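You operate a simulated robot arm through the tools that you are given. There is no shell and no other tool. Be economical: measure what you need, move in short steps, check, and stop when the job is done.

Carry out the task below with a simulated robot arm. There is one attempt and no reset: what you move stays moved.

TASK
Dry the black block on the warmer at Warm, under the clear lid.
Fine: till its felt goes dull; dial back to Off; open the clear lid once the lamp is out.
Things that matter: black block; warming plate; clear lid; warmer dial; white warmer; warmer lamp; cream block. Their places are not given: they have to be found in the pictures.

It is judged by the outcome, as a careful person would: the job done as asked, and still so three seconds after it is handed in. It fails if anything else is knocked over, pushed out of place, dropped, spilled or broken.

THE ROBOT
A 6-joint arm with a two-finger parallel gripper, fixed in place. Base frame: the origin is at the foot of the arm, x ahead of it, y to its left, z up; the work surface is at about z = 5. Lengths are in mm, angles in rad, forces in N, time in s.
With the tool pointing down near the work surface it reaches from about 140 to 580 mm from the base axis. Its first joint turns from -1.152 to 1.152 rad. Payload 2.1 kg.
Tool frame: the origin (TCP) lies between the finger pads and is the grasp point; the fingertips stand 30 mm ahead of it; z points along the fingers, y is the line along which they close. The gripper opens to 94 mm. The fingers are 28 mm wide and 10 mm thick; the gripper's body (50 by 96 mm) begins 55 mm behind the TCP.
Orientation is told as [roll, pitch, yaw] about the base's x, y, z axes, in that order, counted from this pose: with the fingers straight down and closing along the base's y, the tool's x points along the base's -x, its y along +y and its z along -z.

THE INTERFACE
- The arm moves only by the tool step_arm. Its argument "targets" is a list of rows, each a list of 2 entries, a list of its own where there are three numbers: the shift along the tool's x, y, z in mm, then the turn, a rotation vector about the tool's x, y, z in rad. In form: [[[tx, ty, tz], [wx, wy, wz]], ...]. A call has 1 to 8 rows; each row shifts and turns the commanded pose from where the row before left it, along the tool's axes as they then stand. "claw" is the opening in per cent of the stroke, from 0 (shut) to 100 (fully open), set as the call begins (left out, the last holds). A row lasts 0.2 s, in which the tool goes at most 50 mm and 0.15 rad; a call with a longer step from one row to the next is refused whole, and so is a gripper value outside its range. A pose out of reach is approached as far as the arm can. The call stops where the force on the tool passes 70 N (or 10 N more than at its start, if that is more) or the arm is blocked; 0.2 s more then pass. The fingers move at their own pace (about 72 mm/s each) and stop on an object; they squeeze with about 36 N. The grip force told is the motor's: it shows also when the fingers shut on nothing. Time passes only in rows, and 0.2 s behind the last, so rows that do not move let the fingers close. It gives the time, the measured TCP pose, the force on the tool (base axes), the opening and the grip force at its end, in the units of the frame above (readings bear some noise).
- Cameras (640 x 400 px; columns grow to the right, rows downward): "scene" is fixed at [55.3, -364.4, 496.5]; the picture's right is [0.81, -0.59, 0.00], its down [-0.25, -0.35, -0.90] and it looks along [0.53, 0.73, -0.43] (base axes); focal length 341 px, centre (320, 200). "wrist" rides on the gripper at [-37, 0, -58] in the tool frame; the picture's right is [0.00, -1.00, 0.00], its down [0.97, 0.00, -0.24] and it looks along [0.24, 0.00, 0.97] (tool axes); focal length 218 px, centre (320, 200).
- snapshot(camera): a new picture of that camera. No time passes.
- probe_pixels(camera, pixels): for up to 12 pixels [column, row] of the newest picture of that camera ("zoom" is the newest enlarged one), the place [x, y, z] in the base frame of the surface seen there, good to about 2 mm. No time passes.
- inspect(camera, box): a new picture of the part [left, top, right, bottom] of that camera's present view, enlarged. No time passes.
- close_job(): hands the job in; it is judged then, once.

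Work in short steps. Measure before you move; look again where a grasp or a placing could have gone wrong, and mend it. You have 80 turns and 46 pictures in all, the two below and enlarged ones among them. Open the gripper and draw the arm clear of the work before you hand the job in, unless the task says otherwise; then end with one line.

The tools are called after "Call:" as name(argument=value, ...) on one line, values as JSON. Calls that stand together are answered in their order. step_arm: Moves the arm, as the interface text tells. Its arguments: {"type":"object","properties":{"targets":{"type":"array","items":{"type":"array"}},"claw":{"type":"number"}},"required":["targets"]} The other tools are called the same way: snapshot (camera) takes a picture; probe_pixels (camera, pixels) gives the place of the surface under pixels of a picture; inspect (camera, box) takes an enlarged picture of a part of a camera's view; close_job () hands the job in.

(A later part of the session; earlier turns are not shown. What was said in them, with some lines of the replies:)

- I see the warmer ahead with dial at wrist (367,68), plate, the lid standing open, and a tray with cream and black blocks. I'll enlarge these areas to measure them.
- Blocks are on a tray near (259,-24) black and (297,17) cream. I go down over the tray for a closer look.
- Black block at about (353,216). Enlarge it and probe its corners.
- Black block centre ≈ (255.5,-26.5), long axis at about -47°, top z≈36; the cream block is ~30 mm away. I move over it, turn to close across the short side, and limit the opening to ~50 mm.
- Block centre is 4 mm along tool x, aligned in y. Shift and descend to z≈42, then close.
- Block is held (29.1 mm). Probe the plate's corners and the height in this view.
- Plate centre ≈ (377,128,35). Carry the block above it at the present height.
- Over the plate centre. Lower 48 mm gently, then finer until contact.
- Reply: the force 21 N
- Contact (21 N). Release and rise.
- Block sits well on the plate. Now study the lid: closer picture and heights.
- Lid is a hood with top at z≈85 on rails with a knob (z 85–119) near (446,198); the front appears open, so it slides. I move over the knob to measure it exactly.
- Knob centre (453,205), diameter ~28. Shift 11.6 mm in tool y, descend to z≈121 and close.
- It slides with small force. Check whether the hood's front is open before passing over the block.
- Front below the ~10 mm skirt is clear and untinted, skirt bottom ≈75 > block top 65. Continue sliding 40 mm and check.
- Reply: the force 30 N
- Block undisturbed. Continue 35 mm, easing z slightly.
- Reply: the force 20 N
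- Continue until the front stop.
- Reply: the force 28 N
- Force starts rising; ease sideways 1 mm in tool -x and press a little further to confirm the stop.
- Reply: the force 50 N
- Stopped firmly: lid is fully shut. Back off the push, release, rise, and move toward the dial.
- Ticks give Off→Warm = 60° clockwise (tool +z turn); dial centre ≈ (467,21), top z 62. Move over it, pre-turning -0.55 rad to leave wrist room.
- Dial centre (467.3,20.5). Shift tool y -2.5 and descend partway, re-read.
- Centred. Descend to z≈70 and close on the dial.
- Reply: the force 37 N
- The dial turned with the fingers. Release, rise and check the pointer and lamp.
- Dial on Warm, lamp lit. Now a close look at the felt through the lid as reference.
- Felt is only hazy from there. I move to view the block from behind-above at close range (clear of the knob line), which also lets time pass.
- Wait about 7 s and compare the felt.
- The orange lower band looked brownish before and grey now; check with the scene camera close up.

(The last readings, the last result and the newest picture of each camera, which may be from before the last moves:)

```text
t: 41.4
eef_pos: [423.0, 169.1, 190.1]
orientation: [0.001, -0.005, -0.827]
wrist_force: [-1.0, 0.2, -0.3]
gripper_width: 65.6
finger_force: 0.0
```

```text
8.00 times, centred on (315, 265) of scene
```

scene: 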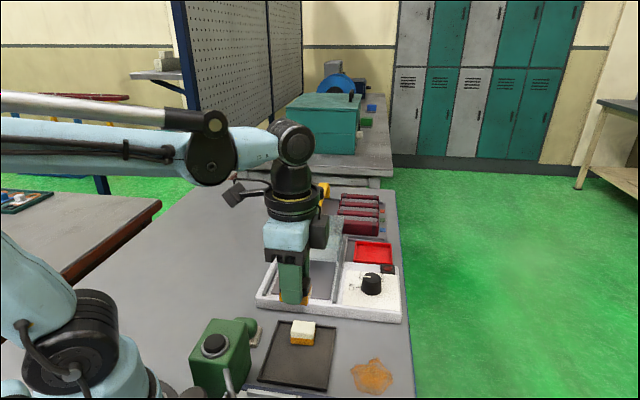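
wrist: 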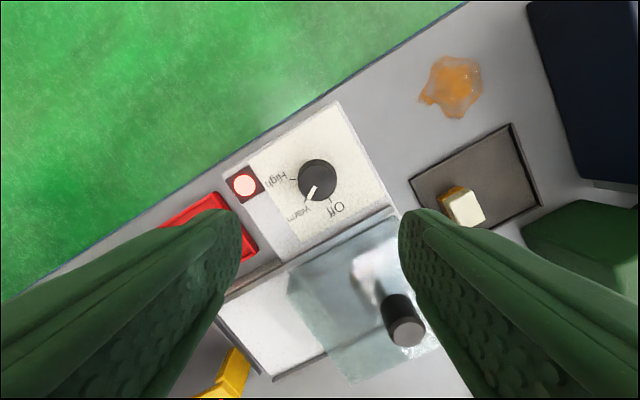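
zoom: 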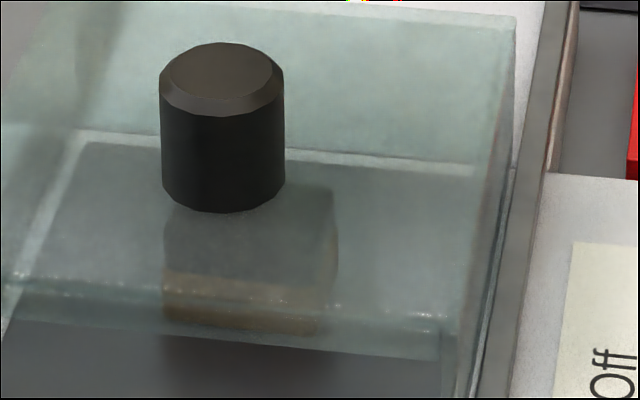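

The felt (the orange band) has gone from bright orange to duller brown. I return over the dial by the exact reverse path while it keeps drying, then check again.

Call:
step_arm(targets=[[[0, 0, 0], [0, 0, 0.125]], [[0, 0, 0], [0, 0, 0.125]], [[0, 0, 0], [0, 0, 0.125]], [[0, 0, 0], [0, 0, 0.125]], [[-38.5, 1.5, -5], [0, 0, 0]], [[-38.5, 1.5, -5], [0, 0, 0]], [[-38.5, 1.5, -5], [0, 0, 0]], [[-38.5, 1.5, -5], [0, 0, 0]]])

Call:
step_arm(targets=[[[0, 0, 40], [0, 0, 0]], [[0, 0, 40], [0, 0, 0]], [[0, 0, 20], [0, 0, 0]], [[0, 0, 0], [0, 0, 0]]])

Call:
inspect(camera="scene", box=[290, 240, 340, 290])

```text
t: 43.2
eef_pos: [466.9, 22.2, 211.1]
orientation: [0.0, -0.002, -1.324]
wrist_force: [-0.3, 0.2, 0.1]
gripper_width: 65.7
finger_force: 0.0
```

```text
t: 44.2
eef_pos: [464.1, 21.8, 112.7]
orientation: [0.001, -0.001, -1.328]
wrist_force: [-1.2, 0.2, 0.4]
gripper_width: 65.9
finger_force: 0.0
```

```text
8.00 times, centred on (315, 265) of scene
```

zoom: 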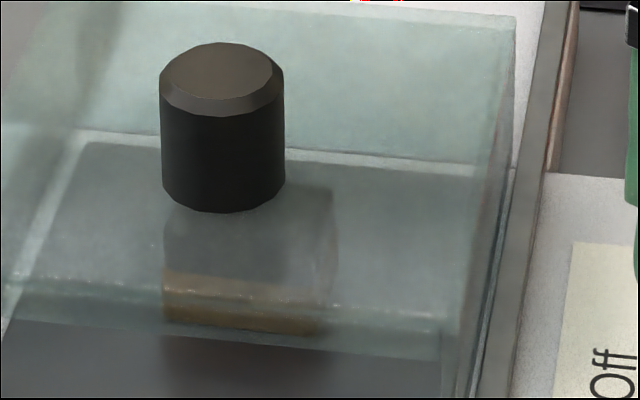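

Compared with t=31.6 it is duller, but arm shadow differs. Wait 3.6 s with the arm still and compare like for like.

Call:
step_arm(targets=[[[0, 0, 0], [0, 0, 0]], [[0, 0, 0], [0, 0, 0]], [[0, 0, 0], [0, 0, 0]], [[0, 0, 0], [0, 0, 0]], [[0, 0, 0], [0, 0, 0]], [[0, 0, 0], [0, 0, 0]], [[0, 0, 0], [0, 0, 0]], [[0, 0, 0], [0, 0, 0]]])

Call:
step_arm(targets=[[[0, 0, 0], [0, 0, 0]], [[0, 0, 0], [0, 0, 0]], [[0, 0, 0], [0, 0, 0]], [[0, 0, 0], [0, 0, 0]], [[0, 0, 0], [0, 0, 0]], [[0, 0, 0], [0, 0, 0]], [[0, 0, 0], [0, 0, 0]], [[0, 0, 0], [0, 0, 0]]])

Call:
inspect(camera="scene", box=[290, 240, 340, 290])

```text
t: 46.0
eef_pos: [465.2, 21.3, 112.4]
orientation: [0.002, -0.002, -1.327]
wrist_force: [-0.2, 0.9, -0.5]
gripper_width: 65.8
finger_force: 0.0
```

```text
t: 47.8
eef_pos: [464.3, 20.8, 112.3]
orientation: [0.003, -0.002, -1.328]
wrist_force: [0.9, -1.2, 0.3]
gripper_width: 65.9
finger_force: 0.0
```

```text
8.00 times, centred on (315, 265) of scene
```

zoom: 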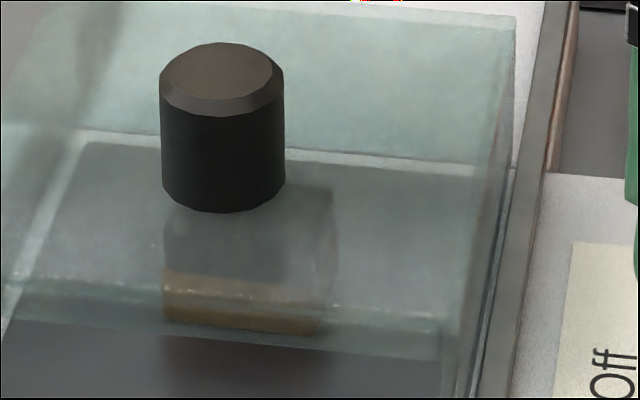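

Still slightly changing; wait another ~5 s.

Call:
step_arm(targets=[[[0, 0, 0], [0, 0, 0]], [[0, 0, 0], [0, 0, 0]], [[0, 0, 0], [0, 0, 0]], [[0, 0, 0], [0, 0, 0]], [[0, 0, 0], [0, 0, 0]], [[0, 0, 0], [0, 0, 0]], [[0, 0, 0], [0, 0, 0]], [[0, 0, 0], [0, 0, 0]]])

Call:
step_arm(targets=[[[0, 0, 0], [0, 0, 0]], [[0, 0, 0], [0, 0, 0]], [[0, 0, 0], [0, 0, 0]], [[0, 0, 0], [0, 0, 0]], [[0, 0, 0], [0, 0, 0]], [[0, 0, 0], [0, 0, 0]], [[0, 0, 0], [0, 0, 0]], [[0, 0, 0], [0, 0, 0]]])

Call:
step_arm(targets=[[[0, 0, 0], [0, 0, 0]], [[0, 0, 0], [0, 0, 0]], [[0, 0, 0], [0, 0, 0]], [[0, 0, 0], [0, 0, 0]], [[0, 0, 0], [0, 0, 0]], [[0, 0, 0], [0, 0, 0]], [[0, 0, 0], [0, 0, 0]], [[0, 0, 0], [0, 0, 0]]])

Call:
inspect(camera="scene", box=[290, 240, 340, 290])

```text
t: 49.6
eef_pos: [464.8, 21.5, 111.6]
orientation: [0.002, -0.001, -1.328]
wrist_force: [0.2, 0.1, 1.2]
gripper_width: 65.7
finger_force: 0.1
```

```text
t: 51.4
eef_pos: [465.4, 20.5, 112.2]
orientation: [0.001, -0.002, -1.328]
wrist_force: [-0.4, -0.9, 0.4]
gripper_width: 65.9
finger_force: 0.0
```

```text
t: 53.2
eef_pos: [464.8, 21.4, 112.4]
orientation: [0.003, -0.002, -1.329]
wrist_force: [0.0, -0.9, 0.3]
gripper_width: 65.7
finger_force: 0.0
```

```text
8.00 times, centred on (315, 265) of scene
```

zoom: 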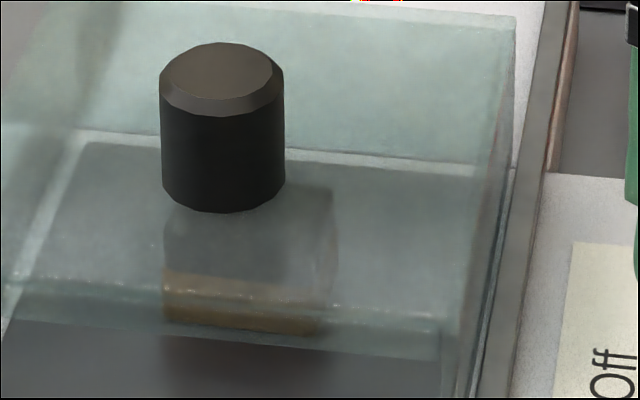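

Unchanged from 5 s ago: the felt has settled to a dull brown. Turn the dial back: descend 40 mm, close, turn -1.047 rad.

Call:
step_arm(targets=[[[0, 0, 15], [0, 0, 0]], [[0, 0, 15], [0, 0, 0]], [[0, 0, 10], [0, 0, 0]], [[0, 0, 0], [0, 0, 0]]])

Call:
step_arm(targets=[[[0, 0, 0], [0, 0, 0]], [[0, 0, 0], [0, 0, 0]], [[0, 0, 0], [0, 0, 0]]], claw=20)

Call:
step_arm(targets=[[[0, 0, 0], [0, 0, -0.131]], [[0, 0, 0], [0, 0, -0.131]], [[0, 0, 0], [0, 0, -0.131]], [[0, 0, 0], [0, 0, -0.131]], [[0, 0, 0], [0, 0, -0.131]], [[0, 0, 0], [0, 0, -0.131]], [[0, 0, 0], [0, 0, -0.131]], [[0, 0, 0], [0, 0, -0.131]]])

Call:
step_arm(targets=[[[0, 0, 0], [0, 0, 0]], [[0, 0, 0], [0, 0, 0]], [[0, 0, -20], [0, 0, 0]], [[0, 0, -30], [0, 0, 0]], [[0, 0, -30], [0, 0, 0]], [[0, 0, 0], [0, 0, 0]]], claw=70)

Call:
inspect(camera="scene", box=[260, 200, 410, 330])

```text
t: 54.2
eef_pos: [465.5, 20.5, 68.9]
orientation: [0.002, -0.002, -1.329]
wrist_force: [0.6, 0.2, -0.2]
gripper_width: 65.7
finger_force: 0.0
```

```text
t: 55.0
eef_pos: [466.2, 20.4, 69.1]
orientation: [0.009, -0.001, -1.327]
wrist_force: [26.3, 4.0, -8.7]
gripper_width: 39.3
finger_force: 44.9
```

```text
t: 56.8
eef_pos: [467.0, 20.8, 70.5]
orientation: [0.0, -0.004, -0.276]
wrist_force: [11.4, 0.8, -9.0]
gripper_width: 39.3
finger_force: 45.1
```

```text
t: 58.2
eef_pos: [463.5, 19.7, 151.7]
orientation: [-0.001, -0.004, -0.28]
wrist_force: [-0.3, 0.6, 0.7]
gripper_width: 65.9
finger_force: 0.0
```

```text
3.08 times, centred on (335, 265) of scene
```

zoom: 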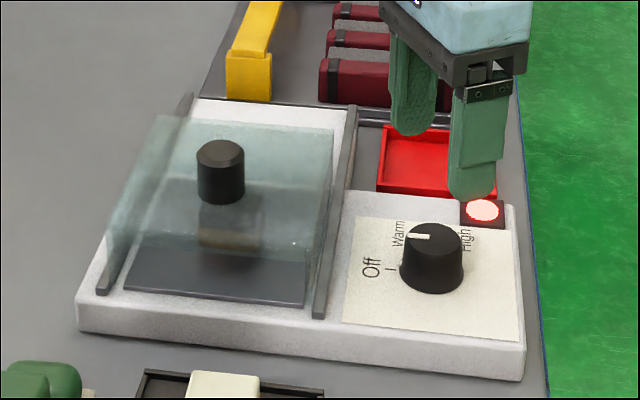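

Pointer is back at Off; lamp still lit (cooling). Felt now tan and dull versus vivid before. I move above the lid knob while the lamp cools, then look.

Call:
step_arm(targets=[[[0, 0, -38], [0, 0, 0]], [[0, 0, 0], [0, 0, 0.1375]], [[0, 0, 0], [0, 0, 0.1375]], [[0, 0, 0], [0, 0, 0.1375]], [[0, 0, 0], [0, 0, 0.1375]], [[35, -3, 0], [0, 0, 0]], [[35, -3, 0], [0, 0, 0]], [[0, 0, 0], [0, 0, 0]]])

Call:
snapshot(camera="wrist")

```text
t: 60.0
eef_pos: [414.3, 68.4, 188.5]
orientation: [0.001, -0.005, -0.83]
wrist_force: [-0.6, 0.7, 0.6]
gripper_width: 65.8
finger_force: 0.1
```

```text
5 pictures are left
```

wrist: 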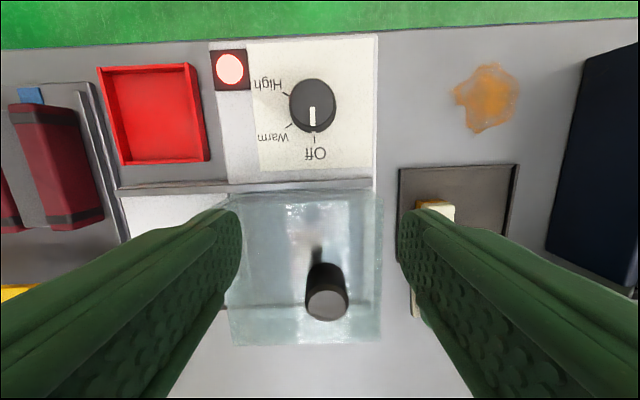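

Dial pointer is on Off; lamp still lit. Measure the knob, and wait for cooling ~14 s before looking again.

Call:
probe_pixels(camera="wrist", pixels=[[327, 307], [310, 307], [344, 307]])

Call:
step_arm(targets=[[[0, 0, 0], [0, 0, 0]], [[0, 0, 0], [0, 0, 0]], [[0, 0, 0], [0, 0, 0]], [[0, 0, 0], [0, 0, 0]], [[0, 0, 0], [0, 0, 0]], [[0, 0, 0], [0, 0, 0]], [[0, 0, 0], [0, 0, 0]], [[0, 0, 0], [0, 0, 0]]])

Call:
step_arm(targets=[[[0, 0, 0], [0, 0, 0]], [[0, 0, 0], [0, 0, 0]], [[0, 0, 0], [0, 0, 0]], [[0, 0, 0], [0, 0, 0]], [[0, 0, 0], [0, 0, 0]], [[0, 0, 0], [0, 0, 0]], [[0, 0, 0], [0, 0, 0]], [[0, 0, 0], [0, 0, 0]]])

Call:
step_arm(targets=[[[0, 0, 0], [0, 0, 0]], [[0, 0, 0], [0, 0, 0]], [[0, 0, 0], [0, 0, 0]], [[0, 0, 0], [0, 0, 0]], [[0, 0, 0], [0, 0, 0]], [[0, 0, 0], [0, 0, 0]], [[0, 0, 0], [0, 0, 0]], [[0, 0, 0], [0, 0, 0]]])

Call:
step_arm(targets=[[[0, 0, 0], [0, 0, 0]], [[0, 0, 0], [0, 0, 0]], [[0, 0, 0], [0, 0, 0]], [[0, 0, 0], [0, 0, 0]], [[0, 0, 0], [0, 0, 0]], [[0, 0, 0], [0, 0, 0]], [[0, 0, 0], [0, 0, 0]], [[0, 0, 0], [0, 0, 0]]])

Call:
step_arm(targets=[[[0, 0, 0], [0, 0, 0]], [[0, 0, 0], [0, 0, 0]], [[0, 0, 0], [0, 0, 0]], [[0, 0, 0], [0, 0, 0]], [[0, 0, 0], [0, 0, 0]], [[0, 0, 0], [0, 0, 0]], [[0, 0, 0], [0, 0, 0]], [[0, 0, 0], [0, 0, 0]]])

Call:
step_arm(targets=[[[0, 0, 0], [0, 0, 0]], [[0, 0, 0], [0, 0, 0]], [[0, 0, 0], [0, 0, 0]], [[0, 0, 0], [0, 0, 0]], [[0, 0, 0], [0, 0, 0]], [[0, 0, 0], [0, 0, 0]], [[0, 0, 0], [0, 0, 0]], [[0, 0, 0], [0, 0, 0]]])

Call:
step_arm(targets=[[[0, 0, 0], [0, 0, 0]], [[0, 0, 0], [0, 0, 0]], [[0, 0, 0], [0, 0, 0]], [[0, 0, 0], [0, 0, 0]], [[0, 0, 0], [0, 0, 0]], [[0, 0, 0], [0, 0, 0]], [[0, 0, 0], [0, 0, 0]], [[0, 0, 0], [0, 0, 0]]])

Call:
step_arm(targets=[[[0, 0, 0], [0, 0, 0]], [[0, 0, 0], [0, 0, 0]], [[0, 0, 0], [0, 0, 0]], [[0, 0, 0], [0, 0, 0]], [[0, 0, 0], [0, 0, 0]], [[0, 0, 0], [0, 0, 0]], [[0, 0, 0], [0, 0, 0]], [[0, 0, 0], [0, 0, 0]]])

Call:
snapshot(camera="wrist")

```text
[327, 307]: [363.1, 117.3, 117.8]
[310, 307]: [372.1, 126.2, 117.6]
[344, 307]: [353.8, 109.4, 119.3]
```

```text
t: 61.8
eef_pos: [416.1, 67.2, 188.7]
orientation: [0.001, -0.004, -0.828]
wrist_force: [-0.3, 1.3, 1.0]
gripper_width: 65.6
finger_force: 0.1
```

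```text
t: 63.6
eef_pos: [415.6, 68.1, 190.3]
orientation: [0.003, -0.003, -0.828]
wrist_force: [-0.6, 0.2, 0.8]
gripper_width: 65.9
finger_force: 0.0
```

```text
t: 65.4
eef_pos: [413.5, 69.6, 189.0]
orientation: [0.003, -0.003, -0.829]
wrist_force: [0.2, 0.0, -0.5]
gripper_width: 65.9
finger_force: 0.2
```

```text
t: 67.2
eef_pos: [415.3, 69.4, 188.7]
orientation: [0.002, -0.004, -0.829]
wrist_force: [0.6, -0.8, 0.2]
gripper_width: 65.7
finger_force: 0.1
```

```text
t: 69.0
eef_pos: [414.2, 68.3, 187.0]
orientation: [0.002, -0.004, -0.829]
wrist_force: [-0.1, 0.0, 0.5]
gripper_width: 66.2
finger_force: 0.0
```

```text
t: 70.8
eef_pos: [413.4, 67.9, 188.9]
orientation: [0.002, -0.004, -0.829]
wrist_force: [-0.2, -0.2, -0.2]
gripper_width: 66.0
finger_force: 0.0
```

```text
t: 72.6
eef_pos: [414.1, 68.8, 189.0]
orientation: [0.003, -0.003, -0.83]
wrist_force: [0.3, 0.4, -0.2]
gripper_width: 65.9
finger_force: 0.0
```

```text
t: 74.4
eef_pos: [415.4, 69.9, 188.2]
orientation: [0.002, -0.003, -0.83]
wrist_force: [0.3, 1.3, -0.6]
gripper_width: 65.9
finger_force: 0.1
```

```text
4 pictures are left
```

wrist: 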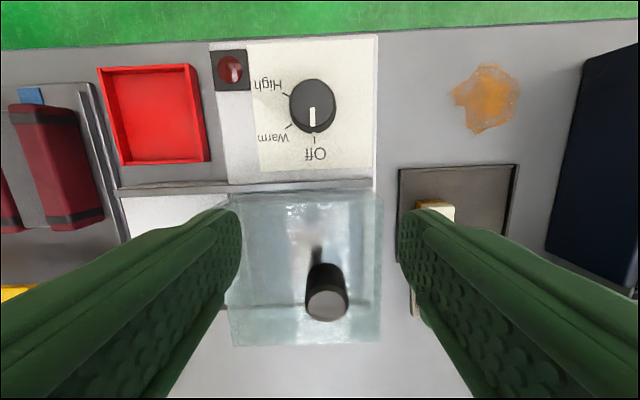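

Lamp is out. Go over the knob (363,117.5), descend to z≈120, and grip.

Call:
step_arm(targets=[[[35.5, -2.3, 0], [0, 0, 0]], [[35.5, -2.2, 0], [0, 0, 0]], [[0, 0, 30], [0, 0, 0]], [[0, 0, 28], [0, 0, 0]], [[0, 0, 11], [0, 0, 0]], [[0, 0, 0], [0, 0, 0]]])

Call:
step_arm(targets=[[[0, 0, 0], [0, 0, 0]], [[0, 0, 0], [0, 0, 0]], [[0, 0, 0], [0, 0, 0]]], claw=10)

Call:
step_arm(targets=[[[0.2, 5, 0], [0, 0, 0]], [[0.3, 8, 0], [0, 0, 0]], [[0.3, 9, 0], [0, 0, 0]], [[0, 0, 0], [0, 0, 0]]])

```text
t: 75.8
eef_pos: [365.1, 117.4, 120.2]
orientation: [0.001, -0.004, -0.829]
wrist_force: [0.3, 0.3, -0.3]
gripper_width: 66.0
finger_force: 0.1
```

```text
t: 76.6
eef_pos: [364.6, 117.4, 119.5]
orientation: [0.0, -0.004, -0.829]
wrist_force: [0.5, 1.5, -4.0]
gripper_width: 31.6
finger_force: 45.3
```

```text
t: 77.6
eef_pos: [380.8, 133.2, 118.6]
orientation: [0.004, -0.007, -0.832]
wrist_force: [5.5, -6.4, 23.3]
gripper_width: 31.7
finger_force: 45.4
```

Sliding open smoothly; continue.

Call:
step_arm(targets=[[[0, 10, -0.3], [0, 0, 0]], [[0.2, 10, 0], [0, 0, 0]], [[0.2, 10, 0], [0, 0, 0]], [[0.3, 10, 0], [0, 0, 0]], [[0, 0, 0], [0, 0, 0]]])

Call:
step_arm(targets=[[[0.3, 10, 0], [0, 0, 0]], [[0.3, 10, 0], [0, 0, 0]], [[0.3, 10, 0], [0, 0, 0]], [[0.3, 10, 0], [0, 0, 0]], [[0, 0, 0], [0, 0, 0]]])

```text
t: 78.8
eef_pos: [408.7, 161.6, 121.1]
orientation: [0.0, 0.0, -0.83]
wrist_force: [-7.1, 6.6, -27.8]
gripper_width: 31.8
finger_force: 44.5
```

```text
t: 80.0
eef_pos: [437.8, 190.7, 121.1]
orientation: [0.001, -0.004, -0.832]
wrist_force: [2.9, -3.3, -11.1]
gripper_width: 31.4
finger_force: 45.4
```

Call:
step_arm(targets=[[[0.2, 8, 0], [0, 0, 0]], [[0.2, 8, 0], [0, 0, 0]], [[0.1, 5, 0], [0, 0, 0]], [[0, 0, 0], [0, 0, 0]]])

```text
t: 81.0
eef_pos: [451.5, 207.2, 120.5]
orientation: [0.0, -0.004, -0.83]
wrist_force: [2.3, -1.6, 28.9]
gripper_width: 31.7
finger_force: 44.7
```

Back at its starting open position. Release, rise well clear, and check.

Call:
step_arm(targets=[[[0, 0, 0], [0, 0, 0]], [[0, 0, 0], [0, 0, 0]], [[0, 0, -20], [0, 0, 0]], [[0, 0, -40], [0, 0, 0]], [[0, 0, -45], [0, 0, 0]], [[0, 0, -45], [0, 0, 0]], [[0, 0, 0], [0, 0, 0]]], claw=80)

Call:
inspect(camera="scene", box=[230, 190, 430, 350])

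Call:
snapshot(camera="wrist")

```text
t: 82.6
eef_pos: [451.4, 202.5, 273.1]
orientation: [0.002, -0.004, -0.828]
wrist_force: [-0.5, -0.2, -0.3]
gripper_width: 75.1
finger_force: 0.1
```

```text
2.50 times, centred on (330, 270) of scene
```

zoom: 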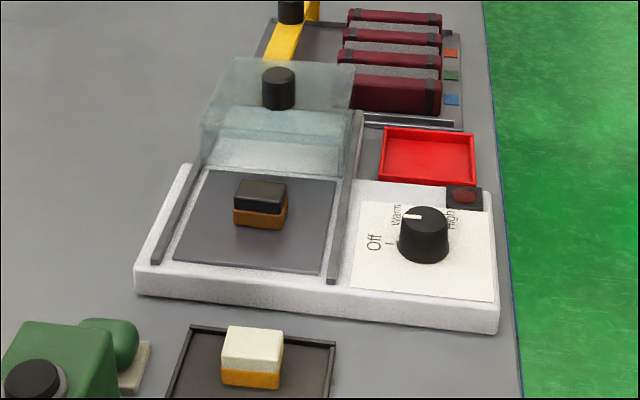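

```text
2 pictures are left
```

wrist: 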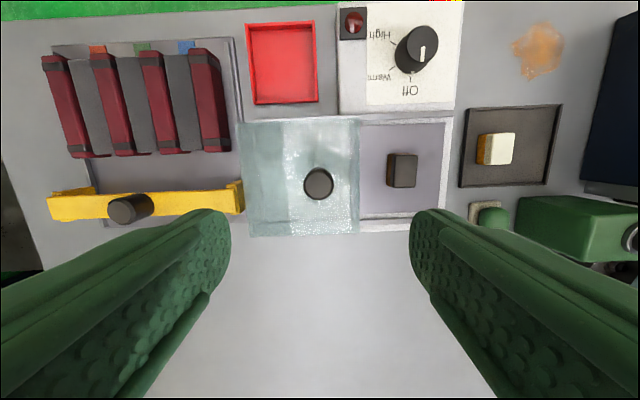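

The felt of the black block is dull brown, against the still-bright orange of the cream block. The dial is on Off, the lamp is out, the lid is open, and the arm is clear, so I hand in.

Call:
close_job()

```text
The job is handed in.
```

The black block was dried on the warmer at Warm under the lid until its felt went dull, then the dial was set to Off and the lid opened after the lamp went out; the block is still on the plate and nothing else appears to have been moved.
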